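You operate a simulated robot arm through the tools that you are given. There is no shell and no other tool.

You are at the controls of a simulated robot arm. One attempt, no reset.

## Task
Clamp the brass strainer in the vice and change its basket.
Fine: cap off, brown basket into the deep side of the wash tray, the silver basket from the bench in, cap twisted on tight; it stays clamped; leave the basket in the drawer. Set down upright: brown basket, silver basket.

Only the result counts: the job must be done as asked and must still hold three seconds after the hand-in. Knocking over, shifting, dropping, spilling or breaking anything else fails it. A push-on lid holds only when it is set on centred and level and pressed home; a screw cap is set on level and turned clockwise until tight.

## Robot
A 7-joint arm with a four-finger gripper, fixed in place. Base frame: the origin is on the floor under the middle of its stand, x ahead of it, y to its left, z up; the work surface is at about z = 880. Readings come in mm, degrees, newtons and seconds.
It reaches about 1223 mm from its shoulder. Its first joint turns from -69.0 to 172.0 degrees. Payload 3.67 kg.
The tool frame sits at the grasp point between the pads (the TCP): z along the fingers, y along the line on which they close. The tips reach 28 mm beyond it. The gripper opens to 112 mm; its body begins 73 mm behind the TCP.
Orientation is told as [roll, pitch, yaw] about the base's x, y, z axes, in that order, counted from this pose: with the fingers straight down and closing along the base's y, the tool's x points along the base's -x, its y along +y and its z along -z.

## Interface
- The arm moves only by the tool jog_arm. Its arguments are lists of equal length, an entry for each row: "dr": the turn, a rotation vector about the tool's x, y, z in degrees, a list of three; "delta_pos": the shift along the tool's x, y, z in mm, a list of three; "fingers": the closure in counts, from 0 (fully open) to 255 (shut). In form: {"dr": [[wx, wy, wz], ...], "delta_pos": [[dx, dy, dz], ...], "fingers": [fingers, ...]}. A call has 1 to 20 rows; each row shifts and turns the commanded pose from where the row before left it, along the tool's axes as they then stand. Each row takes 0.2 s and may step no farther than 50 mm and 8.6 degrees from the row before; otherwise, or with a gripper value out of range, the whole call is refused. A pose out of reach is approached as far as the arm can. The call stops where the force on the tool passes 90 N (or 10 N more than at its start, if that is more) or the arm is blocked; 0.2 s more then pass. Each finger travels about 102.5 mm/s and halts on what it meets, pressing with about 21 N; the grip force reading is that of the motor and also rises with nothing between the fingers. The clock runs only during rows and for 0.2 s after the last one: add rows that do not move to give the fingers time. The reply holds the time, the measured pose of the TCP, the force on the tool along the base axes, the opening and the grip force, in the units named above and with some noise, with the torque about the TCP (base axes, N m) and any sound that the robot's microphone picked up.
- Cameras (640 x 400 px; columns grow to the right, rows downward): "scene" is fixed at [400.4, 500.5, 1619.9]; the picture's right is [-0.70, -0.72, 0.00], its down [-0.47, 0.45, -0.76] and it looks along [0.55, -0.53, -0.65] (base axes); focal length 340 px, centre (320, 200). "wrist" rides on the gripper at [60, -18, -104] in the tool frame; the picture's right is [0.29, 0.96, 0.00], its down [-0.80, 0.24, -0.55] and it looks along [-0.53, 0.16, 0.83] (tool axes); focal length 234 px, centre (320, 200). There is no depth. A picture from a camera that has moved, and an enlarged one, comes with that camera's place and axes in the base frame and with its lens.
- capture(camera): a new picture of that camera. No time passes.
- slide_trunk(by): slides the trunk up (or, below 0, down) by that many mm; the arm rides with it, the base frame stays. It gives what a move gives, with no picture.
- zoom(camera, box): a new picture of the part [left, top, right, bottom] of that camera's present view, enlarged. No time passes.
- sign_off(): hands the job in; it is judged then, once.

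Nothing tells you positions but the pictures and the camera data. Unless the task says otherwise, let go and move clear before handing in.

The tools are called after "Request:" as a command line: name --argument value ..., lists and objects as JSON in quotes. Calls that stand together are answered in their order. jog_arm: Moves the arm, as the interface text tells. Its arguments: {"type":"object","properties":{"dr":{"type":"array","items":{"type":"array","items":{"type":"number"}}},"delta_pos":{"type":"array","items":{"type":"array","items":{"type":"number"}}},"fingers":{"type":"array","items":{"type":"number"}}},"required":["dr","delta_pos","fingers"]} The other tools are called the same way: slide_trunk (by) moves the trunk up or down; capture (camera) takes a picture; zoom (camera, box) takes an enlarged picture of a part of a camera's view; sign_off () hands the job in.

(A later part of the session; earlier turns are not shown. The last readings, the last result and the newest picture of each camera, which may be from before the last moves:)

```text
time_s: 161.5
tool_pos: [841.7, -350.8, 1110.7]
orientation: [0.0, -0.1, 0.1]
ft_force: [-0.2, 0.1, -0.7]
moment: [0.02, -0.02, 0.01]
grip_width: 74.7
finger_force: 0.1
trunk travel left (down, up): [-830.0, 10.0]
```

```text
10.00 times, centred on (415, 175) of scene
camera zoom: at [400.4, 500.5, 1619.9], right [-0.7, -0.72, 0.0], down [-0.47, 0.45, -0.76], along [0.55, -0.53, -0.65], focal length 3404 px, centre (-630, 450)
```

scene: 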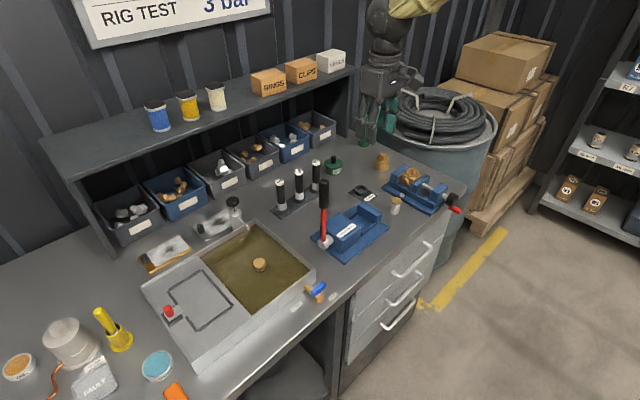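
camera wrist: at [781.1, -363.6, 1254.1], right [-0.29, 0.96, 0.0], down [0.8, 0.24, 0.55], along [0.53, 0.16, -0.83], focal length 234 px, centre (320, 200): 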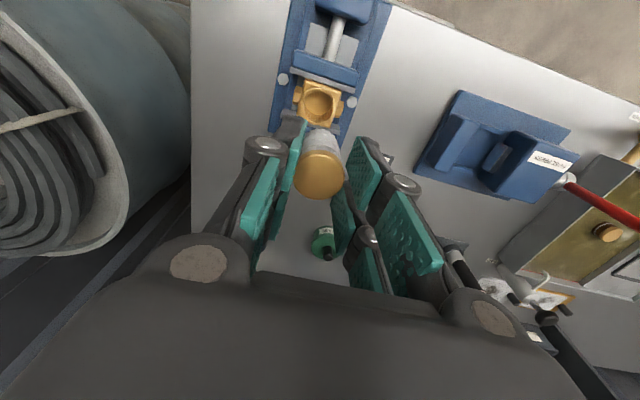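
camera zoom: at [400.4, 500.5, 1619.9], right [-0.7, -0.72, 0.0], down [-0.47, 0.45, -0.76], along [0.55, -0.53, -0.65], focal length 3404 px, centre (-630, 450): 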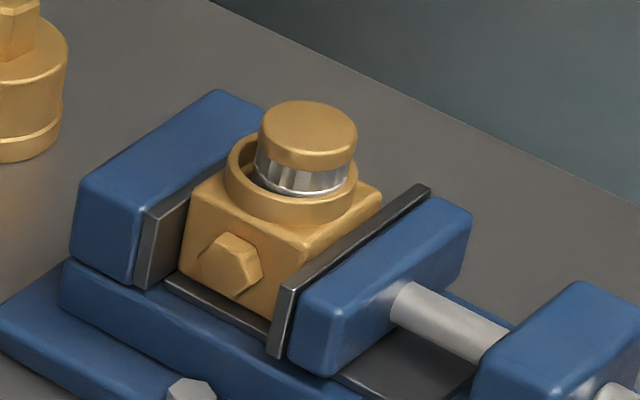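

The silver basket sits at the same height as the old one did. Next, the cap: I'll move over it and turn the hand to the same yaw (+66.5°) used when I set it down.

Request:
jog_arm --dr '[[0, 0, 0], [0, 0, 0], [0, 0, 0], [0, 0, 0], [0, 0, 0]]' --delta_pos '[[-38, -12, 15], [-38, -12, 20], [-38, -12, 20], [-39, -13, 20], [0, 0, 0]]' --fingers '[75, 75, 75, 75, 75]'

Request:
jog_arm --dr '[[0, 0, -8.3], [0, 0, -8.3], [0, 0, -8.3], [0, 0, -8.3], [0, 0, -8.3], [0, 0, -8.3], [0, 0, -8.3], [0, 0, -8.4], [0, 0, 0]]' --delta_pos '[[0, 0, 0], [0, 0, 0], [0, 0, 0], [0, 0, 0], [0, 0, 0], [0, 0, 0], [0, 0, 0], [0, 0, 0], [0, 0, 0]]' --fingers '[75, 75, 75, 75, 75, 75, 75, 75, 75]'

Request:
capture --camera "wrist"

Request:
zoom --camera "wrist" --box '[250, 80, 390, 190]'

```text
time_s: 162.7
tool_pos: [994.5, -397.8, 1038.5]
orientation: [-0.1, -0.2, 0.1]
ft_force: [-1.0, 0.1, 0.4]
moment: [0.0, -0.04, -0.01]
grip_width: 79.2
finger_force: 0.1
trunk travel left (down, up): [-830.0, 10.0]
```

```text
time_s: 164.7
tool_pos: [993.7, -397.8, 1035.8]
orientation: [-0.1, -0.1, 66.7]
ft_force: [-0.6, 1.2, 0.1]
moment: [0.02, 0.02, 0.0]
grip_width: 79.2
finger_force: 0.2
trunk travel left (down, up): [-830.0, 10.0]
```

```text
taken
camera wrist: at [985.6, -459.7, 1139.3], right [-0.99, 0.12, 0.0], down [0.09, 0.83, 0.55], along [0.06, 0.55, -0.83], focal length 234 px, centre (320, 200)
```

wrist: 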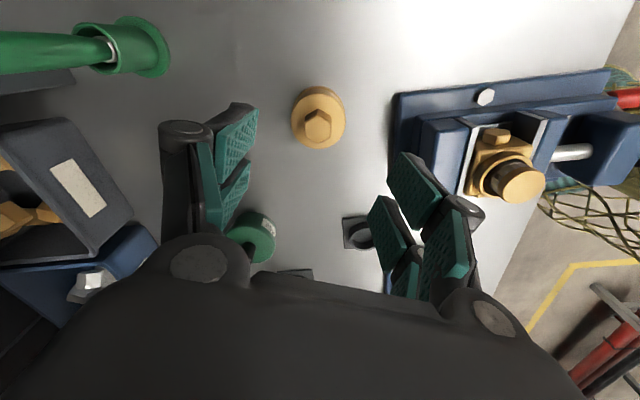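

```text
3.64 times, centred on (320, 135) of wrist
camera zoom: at [985.6, -459.7, 1139.3], right [-0.99, 0.12, 0.0], down [0.09, 0.83, 0.55], along [0.06, 0.55, -0.83], focal length 852 px, centre (320, 436)
```

zoom: 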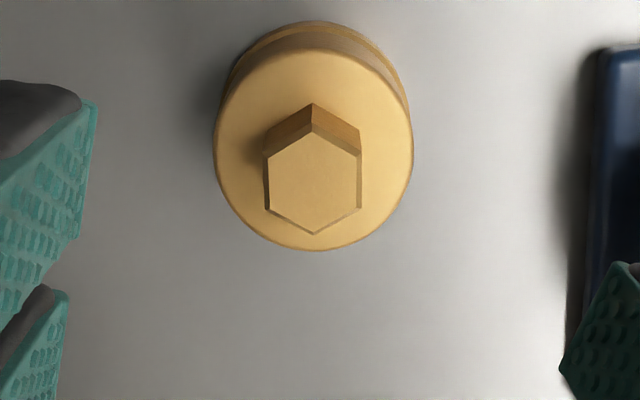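

The cap is within 2 mm of my axis. I'll descend and grip it at the same height as before.

Request:
jog_arm --dr '[[0, 0, 0], [0, 0, 0], [0, 0, 0], [0, 0, 0], [0, 0, 0], [0, 0, 0]]' --delta_pos '[[-2, -0.8, 25], [0, 0, 35], [0, 0, 30], [0, 0, 20], [0, 0, 5], [0, 0, 0]]' --fingers '[75, 75, 75, 75, 75, 75]'

Request:
capture --camera "wrist"

```text
time_s: 166.1
tool_pos: [994.8, -396.4, 920.1]
orientation: [-0.1, -0.2, 66.6]
ft_force: [-0.6, 0.0, 0.3]
moment: [0.01, -0.04, 0.02]
grip_width: 79.1
finger_force: 0.1
trunk travel left (down, up): [-830.0, 10.0]
```

```text
taken
camera wrist: at [986.1, -458.8, 1024.1], right [-0.99, 0.12, 0.0], down [0.1, 0.83, 0.55], along [0.07, 0.55, -0.83], focal length 234 px, centre (320, 200)
```

wrist: 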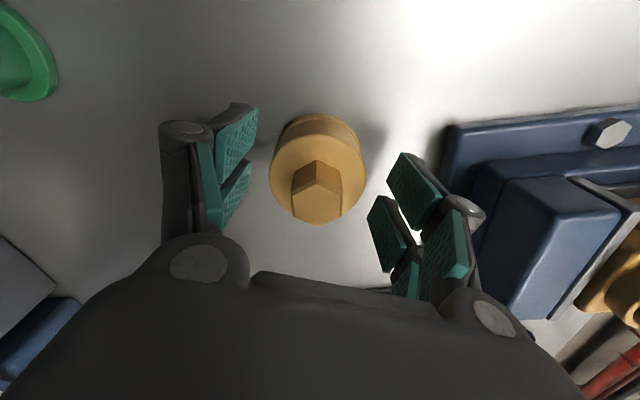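

Centred. Closing on the cap and lifting.

Request:
jog_arm --dr '[[0, 0, 0], [0, 0, 0], [0, 0, 0], [0, 0, 0]]' --delta_pos '[[0, 0, 0], [0, 0, 0], [0, 0, 0], [0, 0, 0]]' --fingers '[255, 255, 255, 255]'

Request:
jog_arm --dr '[[0, 0, 0], [0, 0, 0], [0, 0, 0], [0, 0, 0], [0, 0, 0], [0, 0, 0]]' --delta_pos '[[0, 0, -5], [0, 0, -20], [0, 0, -40], [0, 0, -45], [0, 0, -40], [0, 0, 0]]' --fingers '[255, 255, 255, 255, 255, 255]'

Request:
capture --camera "wrist"

Request:
zoom --camera "scene" --box '[345, 75, 445, 205]'

```text
time_s: 167.1
tool_pos: [994.8, -397.5, 920.8]
orientation: [0.0, -0.1, 66.6]
ft_force: [0.3, 0.4, -0.5]
moment: [-0.01, -0.02, 0.02]
grip_width: 52.9
finger_force: 21.2
trunk travel left (down, up): [-830.0, 10.0]
```

```text
time_s: 168.5
tool_pos: [996.3, -396.7, 1069.1]
orientation: [0.0, 0.0, 66.6]
ft_force: [-0.3, 0.2, -0.2]
moment: [-0.03, 0.03, 0.02]
grip_width: 52.8
finger_force: 21.2
trunk travel left (down, up): [-830.0, 10.0]
```

```text
taken
camera wrist: at [988.4, -458.8, 1173.4], right [-0.99, 0.12, 0.0], down [0.1, 0.83, 0.55], along [0.06, 0.55, -0.83], focal length 234 px, centre (320, 200)
```

wrist: 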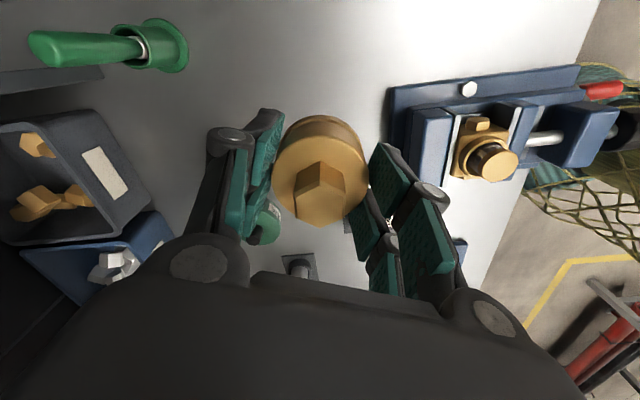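

```text
3.08 times, centred on (395, 140) of scene
camera zoom: at [400.4, 500.5, 1619.9], right [-0.7, -0.72, 0.0], down [-0.47, 0.45, -0.76], along [0.55, -0.53, -0.65], focal length 1047 px, centre (89, 385)
```

zoom: 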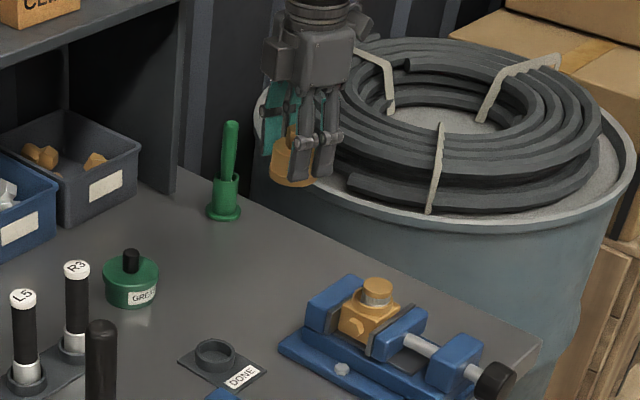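

The cap is held level. I'll carry it above the strainer and measure the alignment.

Request:
jog_arm --dr '[[0, 0, 0], [0, 0, 0], [0, 0, 0], [0, 0, 0], [0, 0, 0]]' --delta_pos '[[4.1, 40.4, 0], [4.1, 40.4, 0], [4.1, 40.5, 0], [4.2, 40.5, 0], [0, 0, 0]]' --fingers '[255, 255, 255, 255, 255]'

Request:
jog_arm --dr '[[0, 0, 0], [0, 0, 0]]' --delta_pos '[[0, 0, 0], [0, 0, 0]]' --fingers '[255, 255]'

Request:
capture --camera "wrist"

Request:
zoom --camera "wrist" --box '[250, 50, 410, 180]'

Request:
zoom --camera "scene" --box '[390, 115, 440, 195]'

```text
time_s: 169.7
tool_pos: [840.3, -348.1, 1067.6]
orientation: [0.0, 0.1, 66.6]
ft_force: [-0.4, 0.2, 0.2]
moment: [-0.02, 0.03, 0.03]
grip_width: 53.0
finger_force: 21.0
trunk travel left (down, up): [-830.0, 10.0]
```

```text
time_s: 170.3
tool_pos: [841.1, -348.6, 1068.4]
orientation: [0.0, -0.1, 66.7]
ft_force: [0.4, -0.2, -0.3]
moment: [0.03, -0.01, -0.01]
grip_width: 52.9
finger_force: 21.1
trunk travel left (down, up): [-830.0, 10.0]
```

```text
taken
camera wrist: at [831.5, -410.2, 1171.5], right [-0.99, 0.12, 0.0], down [0.1, 0.83, 0.55], along [0.07, 0.55, -0.83], focal length 234 px, centre (320, 200)
```

wrist: 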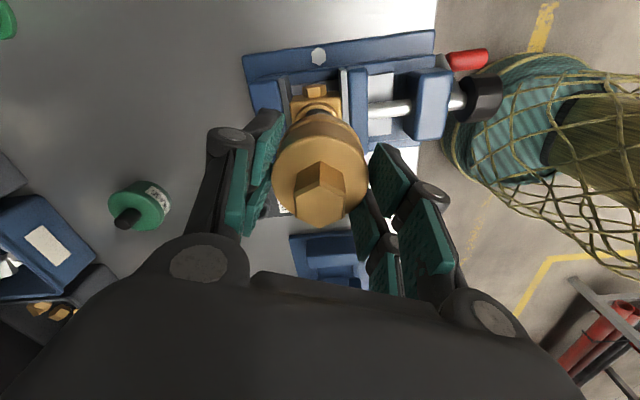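

```text
3.08 times, centred on (330, 115) of wrist
camera zoom: at [831.5, -410.2, 1171.5], right [-0.99, 0.12, 0.0], down [0.1, 0.83, 0.55], along [0.07, 0.55, -0.83], focal length 720 px, centre (289, 462)
```

zoom: 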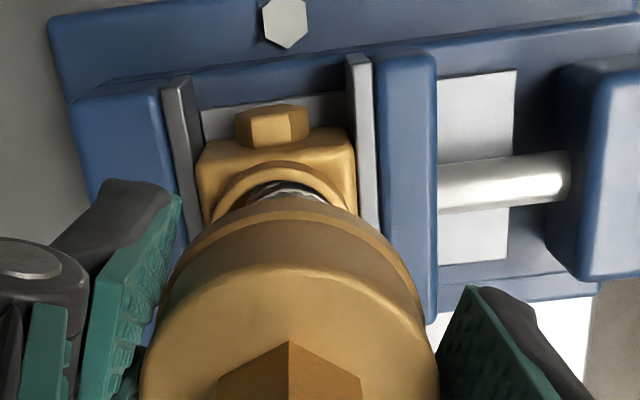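

```text
5.00 times, centred on (415, 155) of scene
camera zoom: at [400.4, 500.5, 1619.9], right [-0.7, -0.72, 0.0], down [-0.47, 0.45, -0.76], along [0.55, -0.53, -0.65], focal length 1702 px, centre (-155, 425)
```

zoom: 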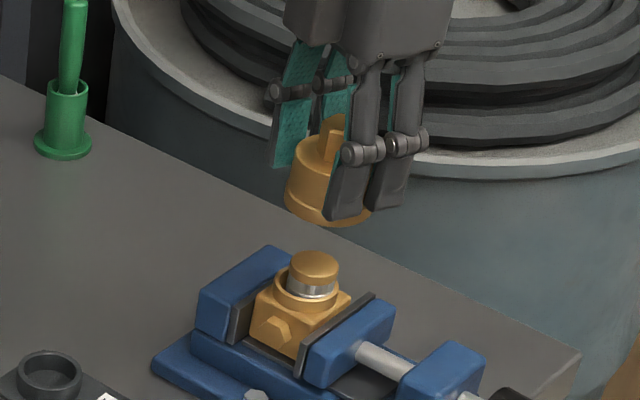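

Alignment is within about 1 mm. I'll apply a small correction and lower the cap over the basket toward the thread.

Request:
jog_arm --dr '[[0, 0, 0], [0, 0, 0], [0, 0, 0], [0, 0, 0], [0, 0, 0]]' --delta_pos '[[-0.7, -0.8, 15], [0, 0, 20], [0, 0, 15], [0, 0, 8], [0, 0, 0]]' --fingers '[255, 255, 255, 255, 255]'

Request:
zoom --camera "scene" --box '[390, 135, 440, 195]'

Request:
zoom --camera "wrist" --box '[240, 60, 400, 190]'

```text
time_s: 171.5
tool_pos: [839.8, -347.3, 1010.7]
orientation: [-0.2, 0.0, 66.6]
ft_force: [-0.7, -0.2, -0.8]
moment: [0.0, 0.03, -0.01]
grip_width: 52.9
finger_force: 21.1
trunk travel left (down, up): [-830.0, 10.0]
```

```text
6.67 times, centred on (415, 165) of scene
camera zoom: at [400.4, 500.5, 1619.9], right [-0.7, -0.72, 0.0], down [-0.47, 0.45, -0.76], along [0.55, -0.53, -0.65], focal length 2270 px, centre (-313, 433)
```

zoom: 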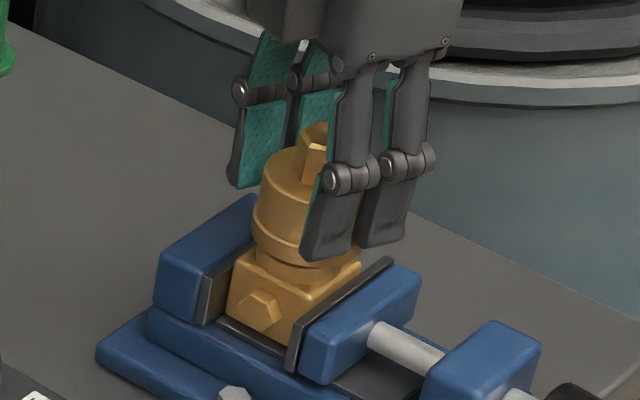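

```text
3.08 times, centred on (320, 125) of wrist
camera zoom: at [832.2, -409.6, 1115.2], right [-0.99, 0.12, 0.0], down [0.1, 0.83, 0.55], along [0.07, 0.55, -0.83], focal length 720 px, centre (320, 431)
```

zoom: 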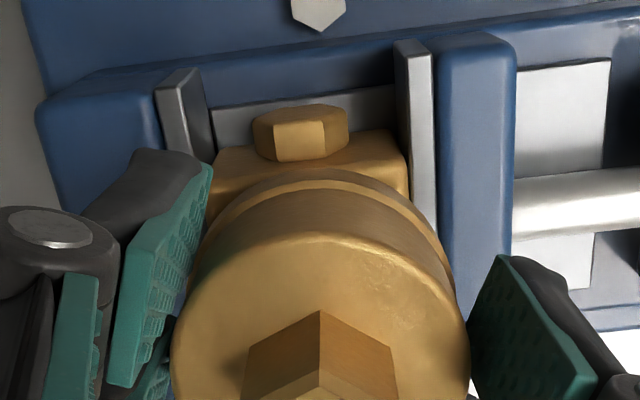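

The cap slid over the basket freely and is just above the collar. Lowering gently to touch the thread.

Request:
jog_arm --dr '[[0, 0, 0], [0, 0, 0], [0, 0, 0], [0, 0, 0]]' --delta_pos '[[0, 0, 2.5], [0, 0, 2.5], [0, 0, 2], [0, 0, 0]]' --fingers '[255, 255, 255, 255]'

```text
time_s: 172.5
tool_pos: [839.9, -347.2, 1004.8]
orientation: [-0.1, -0.2, 66.6]
ft_force: [0.7, 0.7, -1.5]
moment: [0.04, 0.0, 0.0]
grip_width: 52.8
finger_force: 20.9
trunk travel left (down, up): [-830.0, 10.0]
```

Request:
jog_arm --dr '[[0, 0, 0], [0, 0, 0], [0, 0, 0]]' --delta_pos '[[0, 0, 1.5], [0, 0, 1.5], [0, 0, 0]]' --fingers '[255, 255, 255]'

```text
time_s: 173.3
tool_pos: [840.9, -345.4, 1002.0]
orientation: [-0.1, -0.1, 66.6]
ft_force: [0.7, -0.6, -0.2]
moment: [-0.05, -0.03, -0.03]
grip_width: 52.8
finger_force: 21.1
trunk travel left (down, up): [-830.0, 10.0]
```

Request:
jog_arm --dr '[[0, 0, 0], [0, 0, 0], [0, 0, 0]]' --delta_pos '[[0, 0, 1], [0, 0, 1], [0, 0, 0]]' --fingers '[255, 255, 255]'

```text
time_s: 174.1
tool_pos: [840.2, -346.4, 1000.6]
orientation: [-0.2, 0.0, 66.6]
ft_force: [1.0, 0.3, -1.2]
moment: [0.0, -0.06, -0.01]
grip_width: 52.9
finger_force: 21.0
trunk travel left (down, up): [-830.0, 10.0]
```

Still free at z≈1000.6. Another 2 mm.

Request:
jog_arm --dr '[[0, 0, 0], [0, 0, 0], [0, 0, 0]]' --delta_pos '[[0, 0, 1], [0, 0, 1], [0, 0, 0]]' --fingers '[255, 255, 255]'

Request:
zoom --camera "scene" --box '[390, 135, 440, 195]'

```text
time_s: 174.9
tool_pos: [840.9, -346.8, 998.2]
orientation: [-0.1, -0.1, 66.5]
ft_force: [4.1, -3.5, 4.2]
moment: [-0.02, -0.07, 0.03]
grip_width: 52.9
finger_force: 20.8
trunk travel left (down, up): [-830.0, 10.0]
```

```text
6.67 times, centred on (415, 165) of scene
camera zoom: at [400.4, 500.5, 1619.9], right [-0.7, -0.72, 0.0], down [-0.47, 0.45, -0.76], along [0.55, -0.53, -0.65], focal length 2270 px, centre (-313, 433)
```

zoom: 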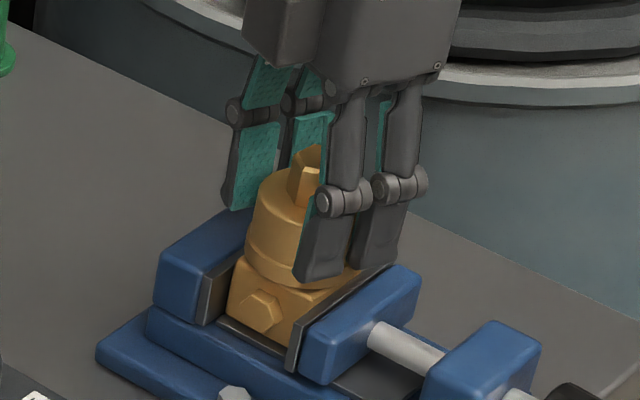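

Light contact (4 N) right where the thread released before. I'll centre by half a millimetre and begin turning clockwise.

Request:
jog_arm --dr '[[0, 0, 0], [0, 0, 8], [0, 0, 8], [0, 0, 8], [0, 0, 0]]' --delta_pos '[[0.2, -0.5, 0.3], [0, 0, 0.2], [0, 0, 0.2], [0, 0, 0.2], [0, 0, 0]]' --fingers '[255, 255, 255, 255, 255]'

```text
time_s: 176.1
tool_pos: [842.0, -346.5, 999.3]
orientation: [-0.1, -0.1, 42.5]
ft_force: [3.7, -3.0, 9.5]
moment: [0.09, 0.02, -0.02]
grip_width: 53.0
finger_force: 20.8
trunk travel left (down, up): [-830.0, 10.0]
```

Turning with light downward force. Continuing.

Request:
jog_arm --dr '[[0, 0, 8], [0, 0, 8], [0, 0, 8], [0, 0, 8], [0, 0, 8], [0, 0, 0]]' --delta_pos '[[0, 0, 0.2], [0, 0, 0.2], [0, 0, 0.2], [0, 0, 0.2], [0, 0, 0.2], [0, 0, 0]]' --fingers '[255, 255, 255, 255, 255, 255]'

Request:
zoom --camera "wrist" --box '[240, 60, 400, 230]'

Request:
zoom --camera "scene" --box '[390, 135, 440, 195]'

```text
time_s: 177.5
tool_pos: [841.0, -346.6, 996.9]
orientation: [0.0, -0.1, 2.4]
ft_force: [5.5, -3.7, 9.2]
moment: [-0.02, -0.02, 0.0]
grip_width: 52.7
finger_force: 20.9
trunk travel left (down, up): [-830.0, 10.0]
```

```text
2.35 times, centred on (320, 145) of wrist
camera zoom: at [781.2, -367.6, 1100.6], right [-0.33, 0.94, 0.0], down [0.79, 0.27, 0.56], along [0.52, 0.18, -0.83], focal length 551 px, centre (320, 329)
```

zoom: 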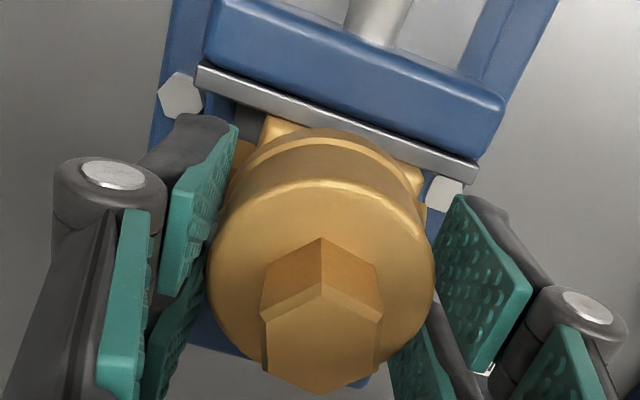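

```text
6.67 times, centred on (415, 165) of scene
camera zoom: at [400.4, 500.5, 1619.9], right [-0.7, -0.72, 0.0], down [-0.47, 0.45, -0.76], along [0.55, -0.53, -0.65], focal length 2270 px, centre (-313, 433)
```

zoom: 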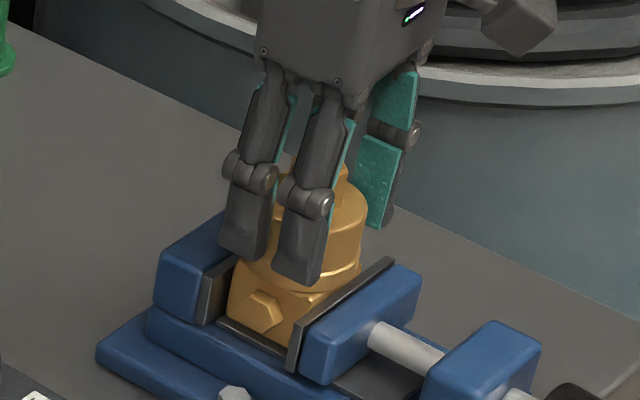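

The cap is following down the thread. I'll ease the side load and continue turning clockwise.

Request:
jog_arm --dr '[[0, 0, 8], [0, 0, 8], [0, 0, 8], [0, 0, 8], [0, 0, 0]]' --delta_pos '[[-0.5, -0.4, 0.2], [0, 0, 0.2], [0, 0, 0.2], [0, 0, 0.2], [0, 0, 0]]' --fingers '[255, 255, 255, 255, 255]'

```text
time_s: 178.7
tool_pos: [841.0, -347.3, 996.6]
orientation: [0.1, -0.1, -29.5]
ft_force: [3.2, -4.7, 9.6]
moment: [-0.16, 0.05, -0.01]
grip_width: 52.8
finger_force: 20.7
trunk travel left (down, up): [-830.0, 10.0]
```

Request:
jog_arm --dr '[[0, 0, 8], [0, 0, 8], [0, 0, 8], [0, 0, 8], [0, 0, 8], [0, 0, 0]]' --delta_pos '[[0, 0, 0.2], [0, 0, 0.2], [0, 0, 0.2], [0, 0, 0.2], [0, 0, 0.2], [0, 0, 0]]' --fingers '[255, 255, 255, 255, 255, 255]'

Request:
zoom --camera "scene" --box '[390, 135, 440, 195]'

Request:
zoom --camera "wrist" --box '[240, 60, 400, 230]'

```text
time_s: 180.1
tool_pos: [841.3, -346.3, 994.9]
orientation: [0.0, 0.1, -69.6]
ft_force: [-10.0, 3.6, 1.2]
moment: [0.09, 0.4, 0.71]
grip_width: 52.4
finger_force: 21.1
trunk travel left (down, up): [-830.0, 10.0]
```

```text
6.67 times, centred on (415, 165) of scene
camera zoom: at [400.4, 500.5, 1619.9], right [-0.7, -0.72, 0.0], down [-0.47, 0.45, -0.76], along [0.55, -0.53, -0.65], focal length 2270 px, centre (-313, 433)
```

zoom: 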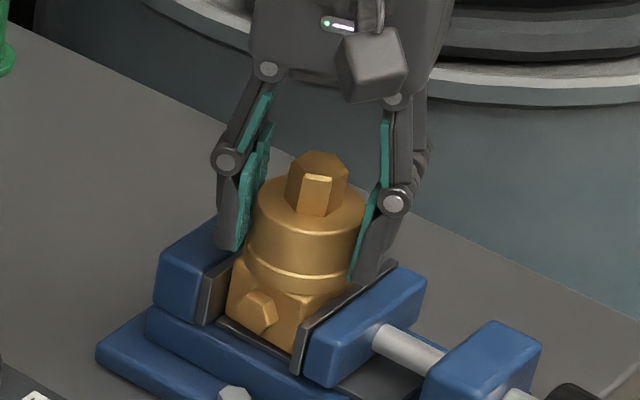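

```text
2.35 times, centred on (320, 145) of wrist
camera zoom: at [802.4, -296.9, 1098.1], right [0.8, 0.6, 0.0], down [0.5, -0.66, 0.55], along [0.34, -0.44, -0.83], focal length 551 px, centre (320, 329)
```

zoom: 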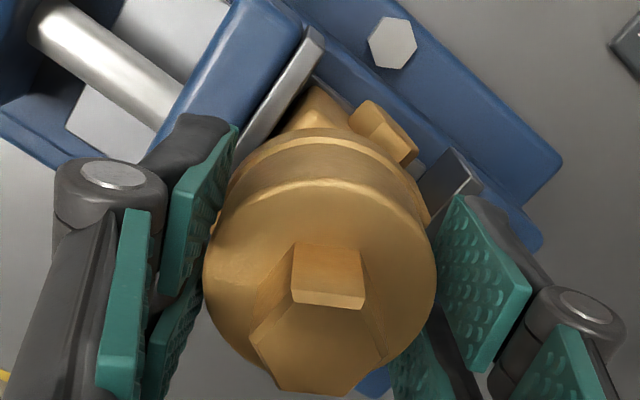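

Torque has risen to 0.7 N·m and the hand began slipping around the cap, so it has reached its stop. I'll release, re-grip at a fresh angle, and tighten once more to be sure.

Request:
jog_arm --dr '[[0, 0, 0], [0, 0, 0], [0, 0, 0], [0, 0, 0], [0, 0, 0]]' --delta_pos '[[0, 0, 0], [0, 0, 0], [0, 0, -25], [0, 0, -25], [0, 0, 0]]' --fingers '[150, 75, 75, 75, 75]'

Request:
zoom --camera "wrist" --box '[240, 60, 400, 230]'

Request:
zoom --camera "scene" --box '[395, 145, 435, 195]'

```text
time_s: 181.3
tool_pos: [841.9, -347.7, 1046.4]
orientation: [0.1, 0.1, -69.4]
ft_force: [-0.1, -0.4, 0.4]
moment: [-0.01, 0.04, 0.01]
grip_width: 79.4
finger_force: 0.1
trunk travel left (down, up): [-830.0, 10.0]
```

```text
2.35 times, centred on (320, 145) of wrist
camera zoom: at [803.5, -298.0, 1150.1], right [0.8, 0.61, 0.0], down [0.5, -0.66, 0.55], along [0.34, -0.44, -0.83], focal length 551 px, centre (320, 329)
```

zoom: 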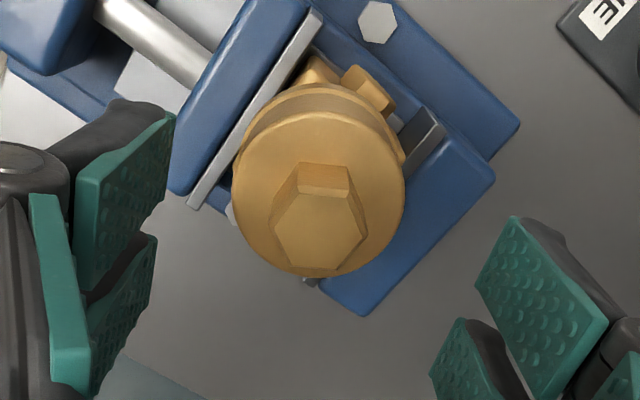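

```text
8.00 times, centred on (415, 170) of scene
camera zoom: at [400.4, 500.5, 1619.9], right [-0.7, -0.72, 0.0], down [-0.47, 0.45, -0.76], along [0.55, -0.53, -0.65], focal length 2723 px, centre (-440, 440)
```

zoom: 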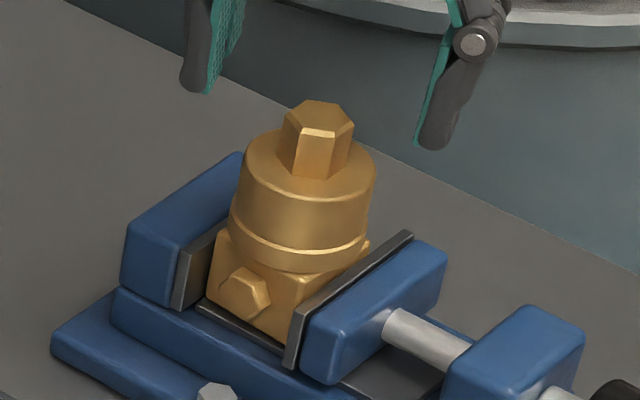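

The cap looks level. I'll compare its seating with the original picture at the same zoom.

Request:
zoom --camera "scene" --box '[405, 165, 435, 195]'

Request:
zoom --camera "scene" --box '[395, 145, 475, 225]'

```text
13.33 times, centred on (420, 180) of scene
camera zoom: at [400.4, 500.5, 1619.9], right [-0.7, -0.72, 0.0], down [-0.47, 0.45, -0.76], along [0.55, -0.53, -0.65], focal length 4539 px, centre (-1013, 467)
```

zoom: 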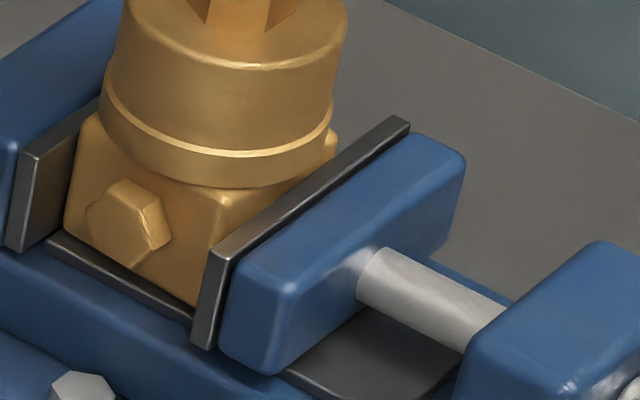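

```text
5.00 times, centred on (435, 185) of scene
camera zoom: at [400.4, 500.5, 1619.9], right [-0.7, -0.72, 0.0], down [-0.47, 0.45, -0.76], along [0.55, -0.53, -0.65], focal length 1702 px, centre (-255, 275)
```

zoom: 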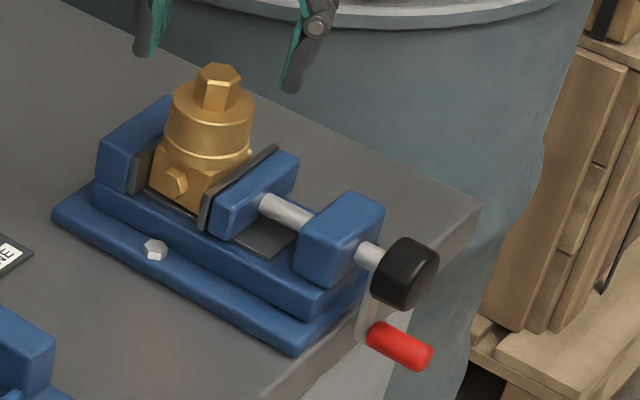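

The moving jaw and crank have shifted compared with before: the strainer turned a little in the vice under the cap torque. I'll look closely at the block's angle.

Request:
zoom --camera "wrist" --box '[280, 70, 380, 150]'

Request:
zoom --camera "wrist" --box '[200, 0, 420, 150]'

```text
5.00 times, centred on (330, 110) of wrist
camera zoom: at [803.5, -298.0, 1150.1], right [0.8, 0.61, 0.0], down [0.5, -0.66, 0.55], along [0.34, -0.44, -0.83], focal length 1171 px, centre (270, 650)
```

zoom: 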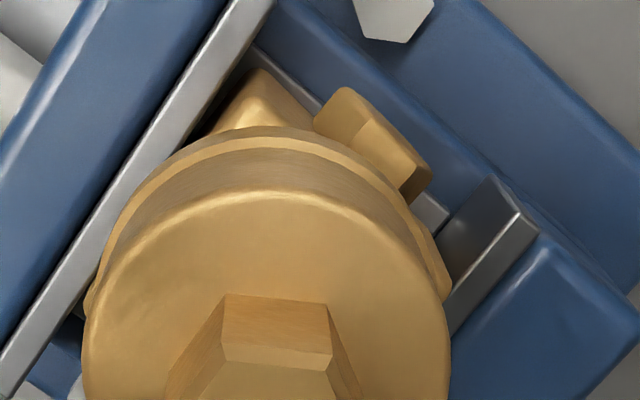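

```text
2.67 times, centred on (310, 75) of wrist
camera zoom: at [803.5, -298.0, 1150.1], right [0.8, 0.61, 0.0], down [0.5, -0.66, 0.55], along [0.34, -0.44, -0.83], focal length 624 px, centre (347, 533)
```

zoom: 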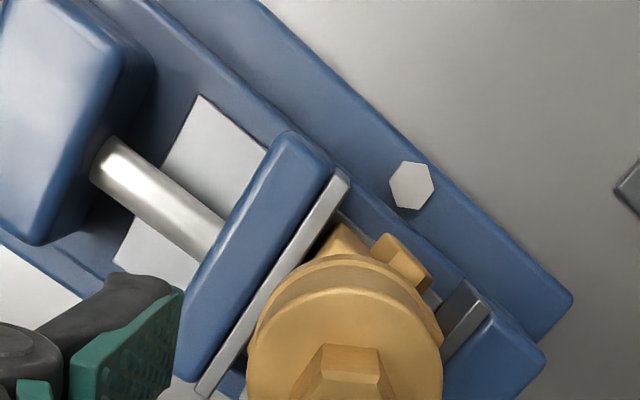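

The block has turned about 5° in the jaws and pushed the jaw back roughly 4 mm, while the cap itself is at its stop. I'll re-tighten the vice to square it up. First, hand back to yaw 0 and over to the crank.

Request:
jog_arm --dr '[[0, 0, -8.5], [0, 0, -8.5], [0, 0, -8.5], [0, 0, -8.5], [0, 0, -8.5], [0, 0, -8.5], [0, 0, -8.5], [0, 0, -8.5], [0, 0, -1.4], [0, 0, 0]]' --delta_pos '[[0, 0, -10], [0, 0, -10], [0, 0, -10], [0, 0, -10], [0, 0, -10], [0, 0, -10], [0, 0, -5], [0, 0, 0], [0, 0, 0], [0, 0, 0]]' --fingers '[100, 100, 100, 100, 100, 100, 100, 100, 100, 100]'

Request:
jog_arm --dr '[[0, 0, 0], [0, 0, 0], [0, 0, 0], [0, 0, 0], [0, 0, 0], [0, 0, 0]]' --delta_pos '[[40, 0, 0], [45, 0, 0], [45, 0, 0], [45, 0, 0], [25, 0, 0], [0, 0, 0]]' --fingers '[152, 152, 152, 152, 152, 152]'

Request:
capture --camera "wrist"

Request:
zoom --camera "wrist" --box '[240, 90, 400, 230]'

Request:
zoom --camera "scene" --box '[420, 170, 480, 230]'

```text
time_s: 183.5
tool_pos: [841.0, -347.5, 1109.5]
orientation: [0.0, -0.1, 0.1]
ft_force: [0.1, 0.6, 0.2]
moment: [0.0, 0.03, 0.05]
grip_width: 68.3
finger_force: 0.0
trunk travel left (down, up): [-830.0, 10.0]
```

```text
time_s: 184.9
tool_pos: [641.2, -346.1, 1108.5]
orientation: [0.1, 0.0, -0.1]
ft_force: [1.2, -0.3, -0.4]
moment: [0.0, 0.05, -0.02]
grip_width: 45.0
finger_force: 0.1
trunk travel left (down, up): [-830.0, 10.0]
```

```text
taken
camera wrist: at [580.7, -364.8, 1212.0], right [-0.29, 0.96, 0.0], down [0.8, 0.24, 0.56], along [0.53, 0.16, -0.83], focal length 234 px, centre (320, 200)
```

wrist: 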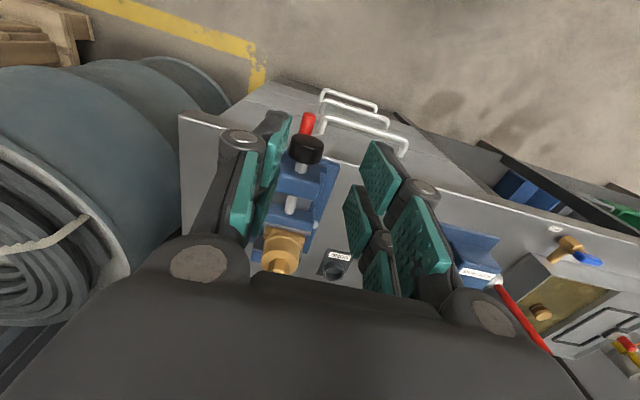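

```text
2.86 times, centred on (320, 160) of wrist
camera zoom: at [580.7, -364.8, 1212.0], right [-0.29, 0.96, 0.0], down [0.8, 0.24, 0.56], along [0.53, 0.16, -0.83], focal length 669 px, centre (320, 314)
```

zoom: 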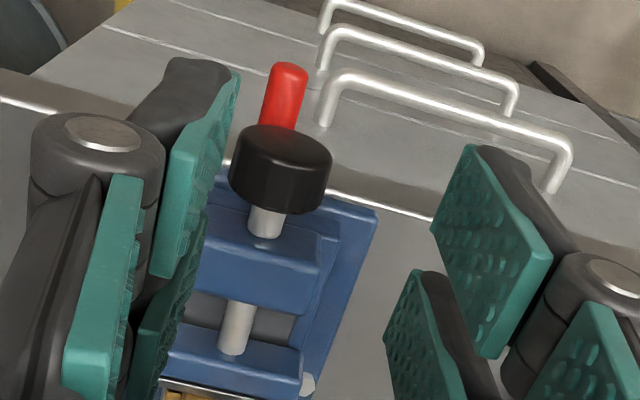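

```text
6.67 times, centred on (450, 200) of scene
camera zoom: at [400.4, 500.5, 1619.9], right [-0.7, -0.72, 0.0], down [-0.47, 0.45, -0.76], along [0.55, -0.53, -0.65], focal length 2270 px, centre (-547, 200)
```

zoom: 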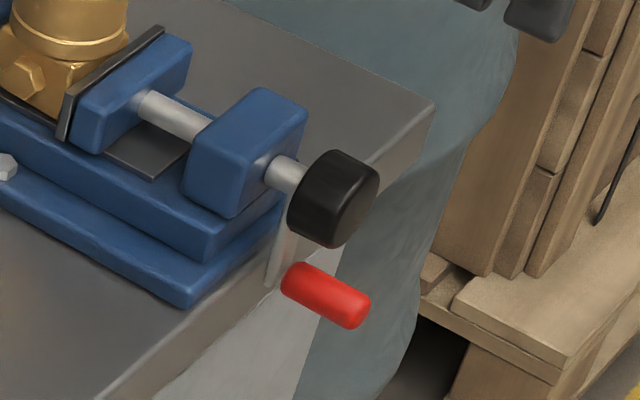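

The crank has backed off to the bottom position: handle at about (y −352, z 877). I'll come down in front of the knob, straddle the handle's outer end and grip it.

Request:
jog_arm --dr '[[0, 0, 0], [0, 0, 0], [0, 0, 0], [0, 0, 0], [0, 0, 0]]' --delta_pos '[[-2, -6, 30], [0, 0, 40], [0, 0, 40], [0, 0, 30], [0, 0, 0]]' --fingers '[152, 152, 152, 152, 152]'

Request:
capture --camera "wrist"

Request:
zoom --camera "wrist" --box '[230, 90, 410, 220]'

```text
time_s: 186.1
tool_pos: [643.4, -353.7, 968.2]
orientation: [0.0, -0.2, 0.0]
ft_force: [-0.6, 1.4, 1.6]
moment: [-0.01, -0.02, 0.0]
grip_width: 45.4
finger_force: 0.1
trunk travel left (down, up): [-830.0, 10.0]
```

```text
taken
camera wrist: at [582.2, -371.2, 1071.9], right [-0.29, 0.96, 0.0], down [0.8, 0.24, 0.56], along [0.53, 0.16, -0.83], focal length 234 px, centre (320, 200)
```

wrist: 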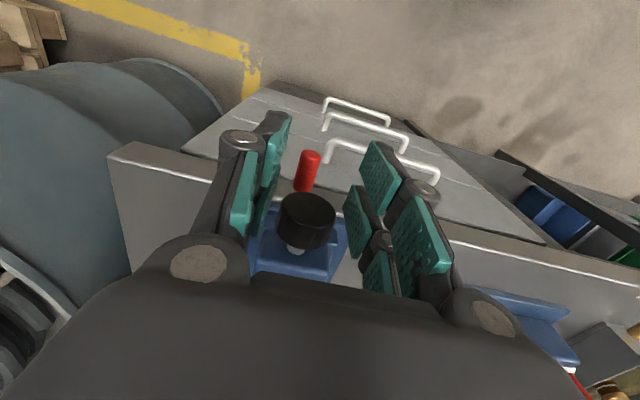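

```text
3.08 times, centred on (320, 155) of wrist
camera zoom: at [582.2, -371.2, 1071.9], right [-0.29, 0.96, 0.0], down [0.8, 0.24, 0.56], along [0.53, 0.16, -0.83], focal length 720 px, centre (320, 338)
```

zoom: 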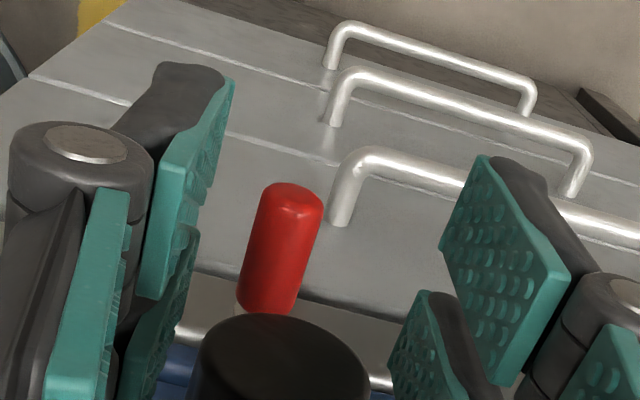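

The handle is between the finger pairs. Lowering the rest of the way and closing.

Request:
jog_arm --dr '[[0, 0, 0], [0, 0, 0], [0, 0, 0], [0, 0, 0]]' --delta_pos '[[0, -2, 25], [0, 0, 25], [0, 0, 23], [0, 0, 0]]' --fingers '[152, 152, 152, 152]'

Request:
zoom --camera "wrist" --box '[230, 90, 410, 220]'

Request:
zoom --camera "scene" --box '[420, 150, 500, 240]'

```text
time_s: 187.1
tool_pos: [643.8, -355.3, 898.0]
orientation: [0.0, -0.1, 0.0]
ft_force: [-0.8, -1.0, 0.5]
moment: [-0.01, -0.01, 0.0]
grip_width: 45.1
finger_force: 0.1
trunk travel left (down, up): [-830.0, 10.0]
```

```text
3.08 times, centred on (320, 155) of wrist
camera zoom: at [582.9, -373.6, 1000.5], right [-0.29, 0.96, 0.0], down [0.8, 0.24, 0.56], along [0.53, 0.16, -0.83], focal length 720 px, centre (320, 338)
```

zoom: 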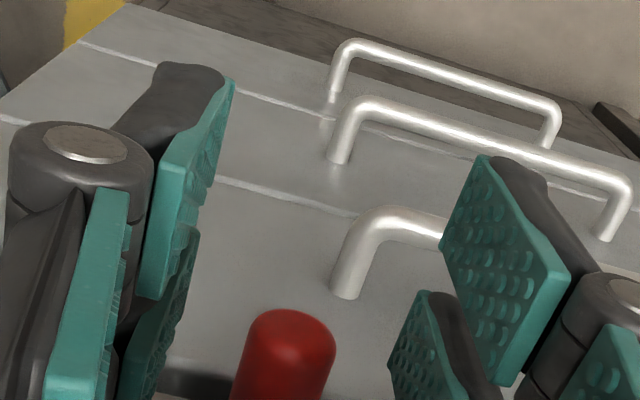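

```text
4.44 times, centred on (460, 195) of scene
camera zoom: at [400.4, 500.5, 1619.9], right [-0.7, -0.72, 0.0], down [-0.47, 0.45, -0.76], along [0.55, -0.53, -0.65], focal length 1513 px, centre (-302, 222)
```

zoom: 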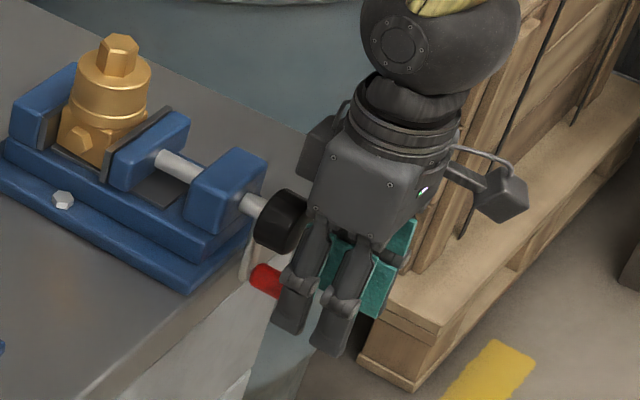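

Well placed. Closing on the handle.

Request:
jog_arm --dr '[[0, 0, 0], [0, 0, 0], [0, 0, 0], [0, 0, 0], [0, 0, 0]]' --delta_pos '[[-2, 0, 3], [0, 0, 0], [0, 0, 0], [0, 0, 0], [0, 0, 0]]' --fingers '[152, 255, 255, 255, 255]'

Request:
zoom --camera "wrist" --box '[230, 90, 410, 240]'

```text
time_s: 188.3
tool_pos: [645.9, -355.0, 893.5]
orientation: [0.0, -0.1, -0.1]
ft_force: [1.6, -0.4, -4.0]
moment: [-0.01, -0.03, 0.18]
grip_width: 17.0
finger_force: 44.8
trunk travel left (down, up): [-830.0, 10.0]
```

```text
2.67 times, centred on (320, 165) of wrist
camera zoom: at [584.9, -373.3, 997.2], right [-0.29, 0.96, 0.0], down [0.8, 0.24, 0.56], along [0.53, 0.16, -0.83], focal length 624 px, centre (320, 293)
```

zoom: 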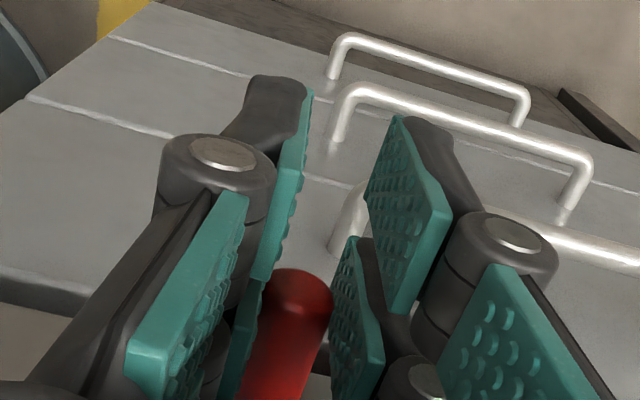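

Holding the handle. Turning it in the closing direction in stages.

Request:
jog_arm --dr '[[0, 0, 0], [0, 0, 0], [0, 0, 0], [0, 0, 0]]' --delta_pos '[[0, -8.1, -1.3], [0, -7.8, -2.4], [0, -7.4, -3.4], [0, 0, 0]]' --fingers '[255, 255, 255, 255]'

Request:
zoom --camera "scene" --box '[405, 165, 435, 195]'

```text
time_s: 189.3
tool_pos: [645.6, -379.3, 901.6]
orientation: [0.0, -0.1, 0.1]
ft_force: [5.9, 2.0, 2.4]
moment: [0.05, 0.05, 0.29]
grip_width: 17.3
finger_force: 45.3
trunk travel left (down, up): [-830.0, 10.0]
```

```text
13.33 times, centred on (420, 180) of scene
camera zoom: at [400.4, 500.5, 1619.9], right [-0.7, -0.72, 0.0], down [-0.47, 0.45, -0.76], along [0.55, -0.53, -0.65], focal length 4539 px, centre (-1013, 467)
```

zoom: 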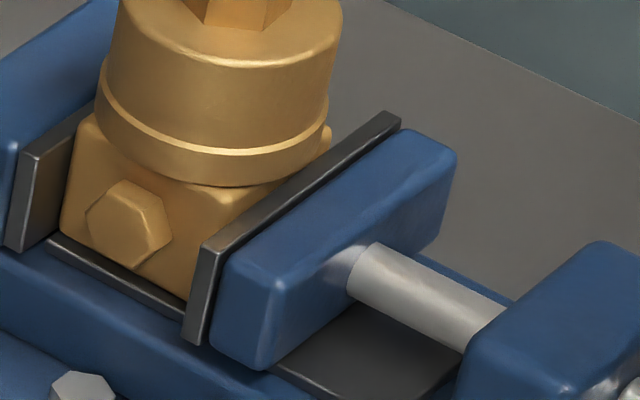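

The jaw is nearly back to its clamped position and the block is squaring up. Continuing to tighten.

Request:
jog_arm --dr '[[0, 0, 0], [0, 0, 0], [0, 0, 0], [0, 0, 0]]' --delta_pos '[[0, -6.8, -4.5], [0, -6.2, -5.3], [0, -5.3, -6.2], [0, 0, 0]]' --fingers '[255, 255, 255, 255]'

Request:
zoom --camera "scene" --box '[405, 165, 435, 195]'

```text
time_s: 190.3
tool_pos: [645.3, -394.5, 914.0]
orientation: [0.0, 0.1, 0.1]
ft_force: [6.6, 15.5, -14.9]
moment: [0.24, 0.87, 0.41]
grip_width: 17.2
finger_force: 44.9
trunk travel left (down, up): [-830.0, 10.0]
```

```text
13.33 times, centred on (420, 180) of scene
camera zoom: at [400.4, 500.5, 1619.9], right [-0.7, -0.72, 0.0], down [-0.47, 0.45, -0.76], along [0.55, -0.53, -0.65], focal length 4539 px, centre (-1013, 467)
```

zoom: 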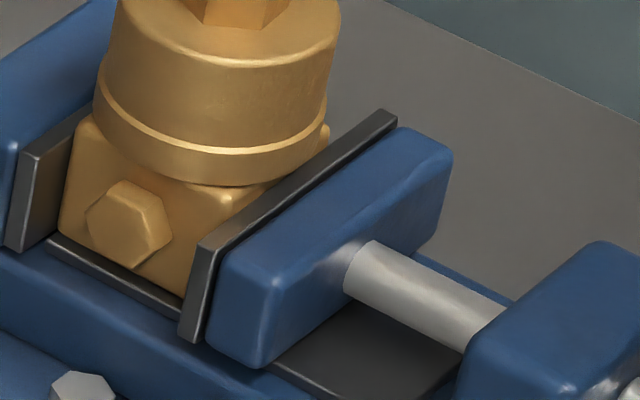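

Clamped again at the same jaw position. I'll tighten firmly.

Request:
jog_arm --dr '[[0, 0, 0], [0, 0, 0], [0, 0, 0], [0, 0, 0], [0, 0, 0]]' --delta_pos '[[0, -3.5, -4.5], [0, -3.0, -5.0], [0, -2.2, -5.0], [0, -1.5, -4.0], [0, 0, 0]]' --fingers '[255, 255, 255, 255, 255]'

Request:
zoom --camera "wrist" --box '[230, 90, 410, 240]'

Request:
zoom --camera "scene" --box '[405, 165, 435, 195]'

```text
time_s: 191.5
tool_pos: [646.7, -404.2, 933.9]
orientation: [-0.1, 0.0, 0.1]
ft_force: [-4.5, 37.9, -34.0]
moment: [0.82, 1.13, 0.88]
grip_width: 17.5
finger_force: 44.6
trunk travel left (down, up): [-830.0, 10.0]
```

```text
2.67 times, centred on (320, 165) of wrist
camera zoom: at [585.4, -422.2, 1038.3], right [-0.29, 0.96, 0.0], down [0.8, 0.24, 0.55], along [0.53, 0.16, -0.83], focal length 624 px, centre (320, 293)
```

zoom: 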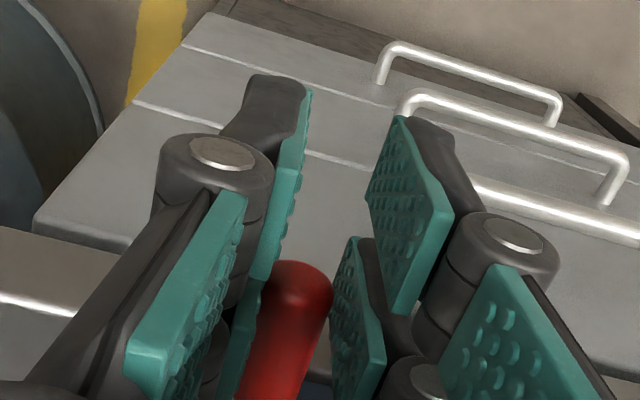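

```text
13.33 times, centred on (420, 180) of scene
camera zoom: at [400.4, 500.5, 1619.9], right [-0.7, -0.72, 0.0], down [-0.47, 0.45, -0.76], along [0.55, -0.53, -0.65], focal length 4539 px, centre (-1013, 467)
```

zoom: 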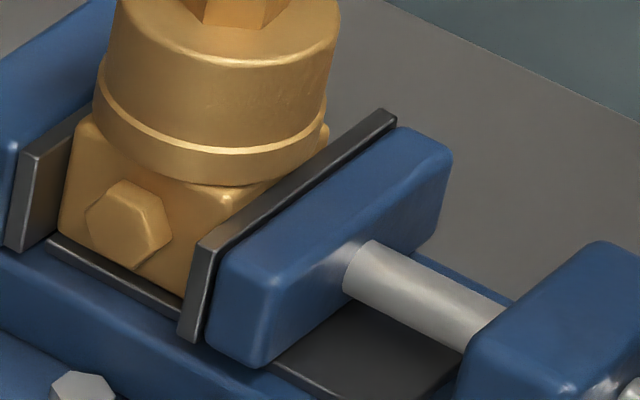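

The screw is tight again (≈2.7 N·m). I'll release and check whether the jaw stays put.

Request:
jog_arm --dr '[[0, 0, 0], [0, 0, 0], [0, 0, 0], [0, 0, 0], [0, 0, 0]]' --delta_pos '[[0, 0, 0], [0, 0, 0], [0, 0, 0], [0, 0, -20], [0, 0, 0]]' --fingers '[165, 165, 152, 152, 152]'

Request:
zoom --camera "scene" --box '[405, 165, 435, 195]'

Request:
zoom --camera "wrist" --box '[230, 90, 410, 240]'

Request:
zoom --camera "scene" --box '[420, 150, 500, 240]'

```text
time_s: 192.7
tool_pos: [643.7, -407.2, 955.2]
orientation: [0.0, -0.1, 0.0]
ft_force: [-0.1, -1.1, -0.9]
moment: [-0.01, 0.02, 0.01]
grip_width: 45.3
finger_force: 0.1
trunk travel left (down, up): [-830.0, 10.0]
```

```text
13.33 times, centred on (420, 180) of scene
camera zoom: at [400.4, 500.5, 1619.9], right [-0.7, -0.72, 0.0], down [-0.47, 0.45, -0.76], along [0.55, -0.53, -0.65], focal length 4539 px, centre (-1013, 467)
```

zoom: 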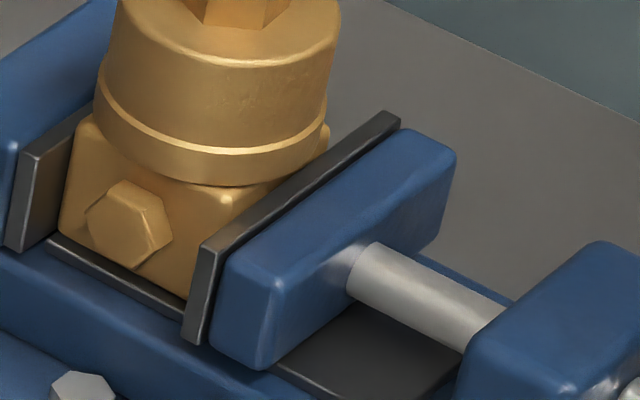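

```text
2.67 times, centred on (320, 165) of wrist
camera zoom: at [584.2, -425.5, 1058.7], right [-0.29, 0.96, 0.0], down [0.8, 0.24, 0.56], along [0.53, 0.16, -0.83], focal length 624 px, centre (320, 293)
```

zoom: 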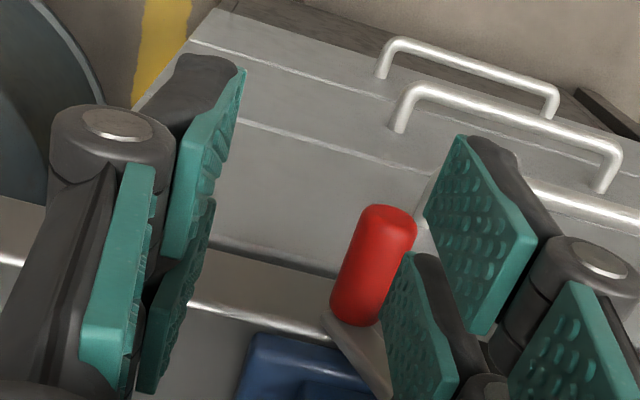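

```text
4.44 times, centred on (460, 195) of scene
camera zoom: at [400.4, 500.5, 1619.9], right [-0.7, -0.72, 0.0], down [-0.47, 0.45, -0.76], along [0.55, -0.53, -0.65], focal length 1513 px, centre (-302, 222)
```

zoom: 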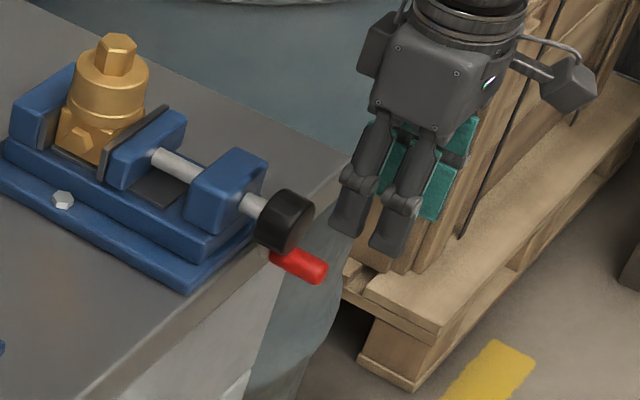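

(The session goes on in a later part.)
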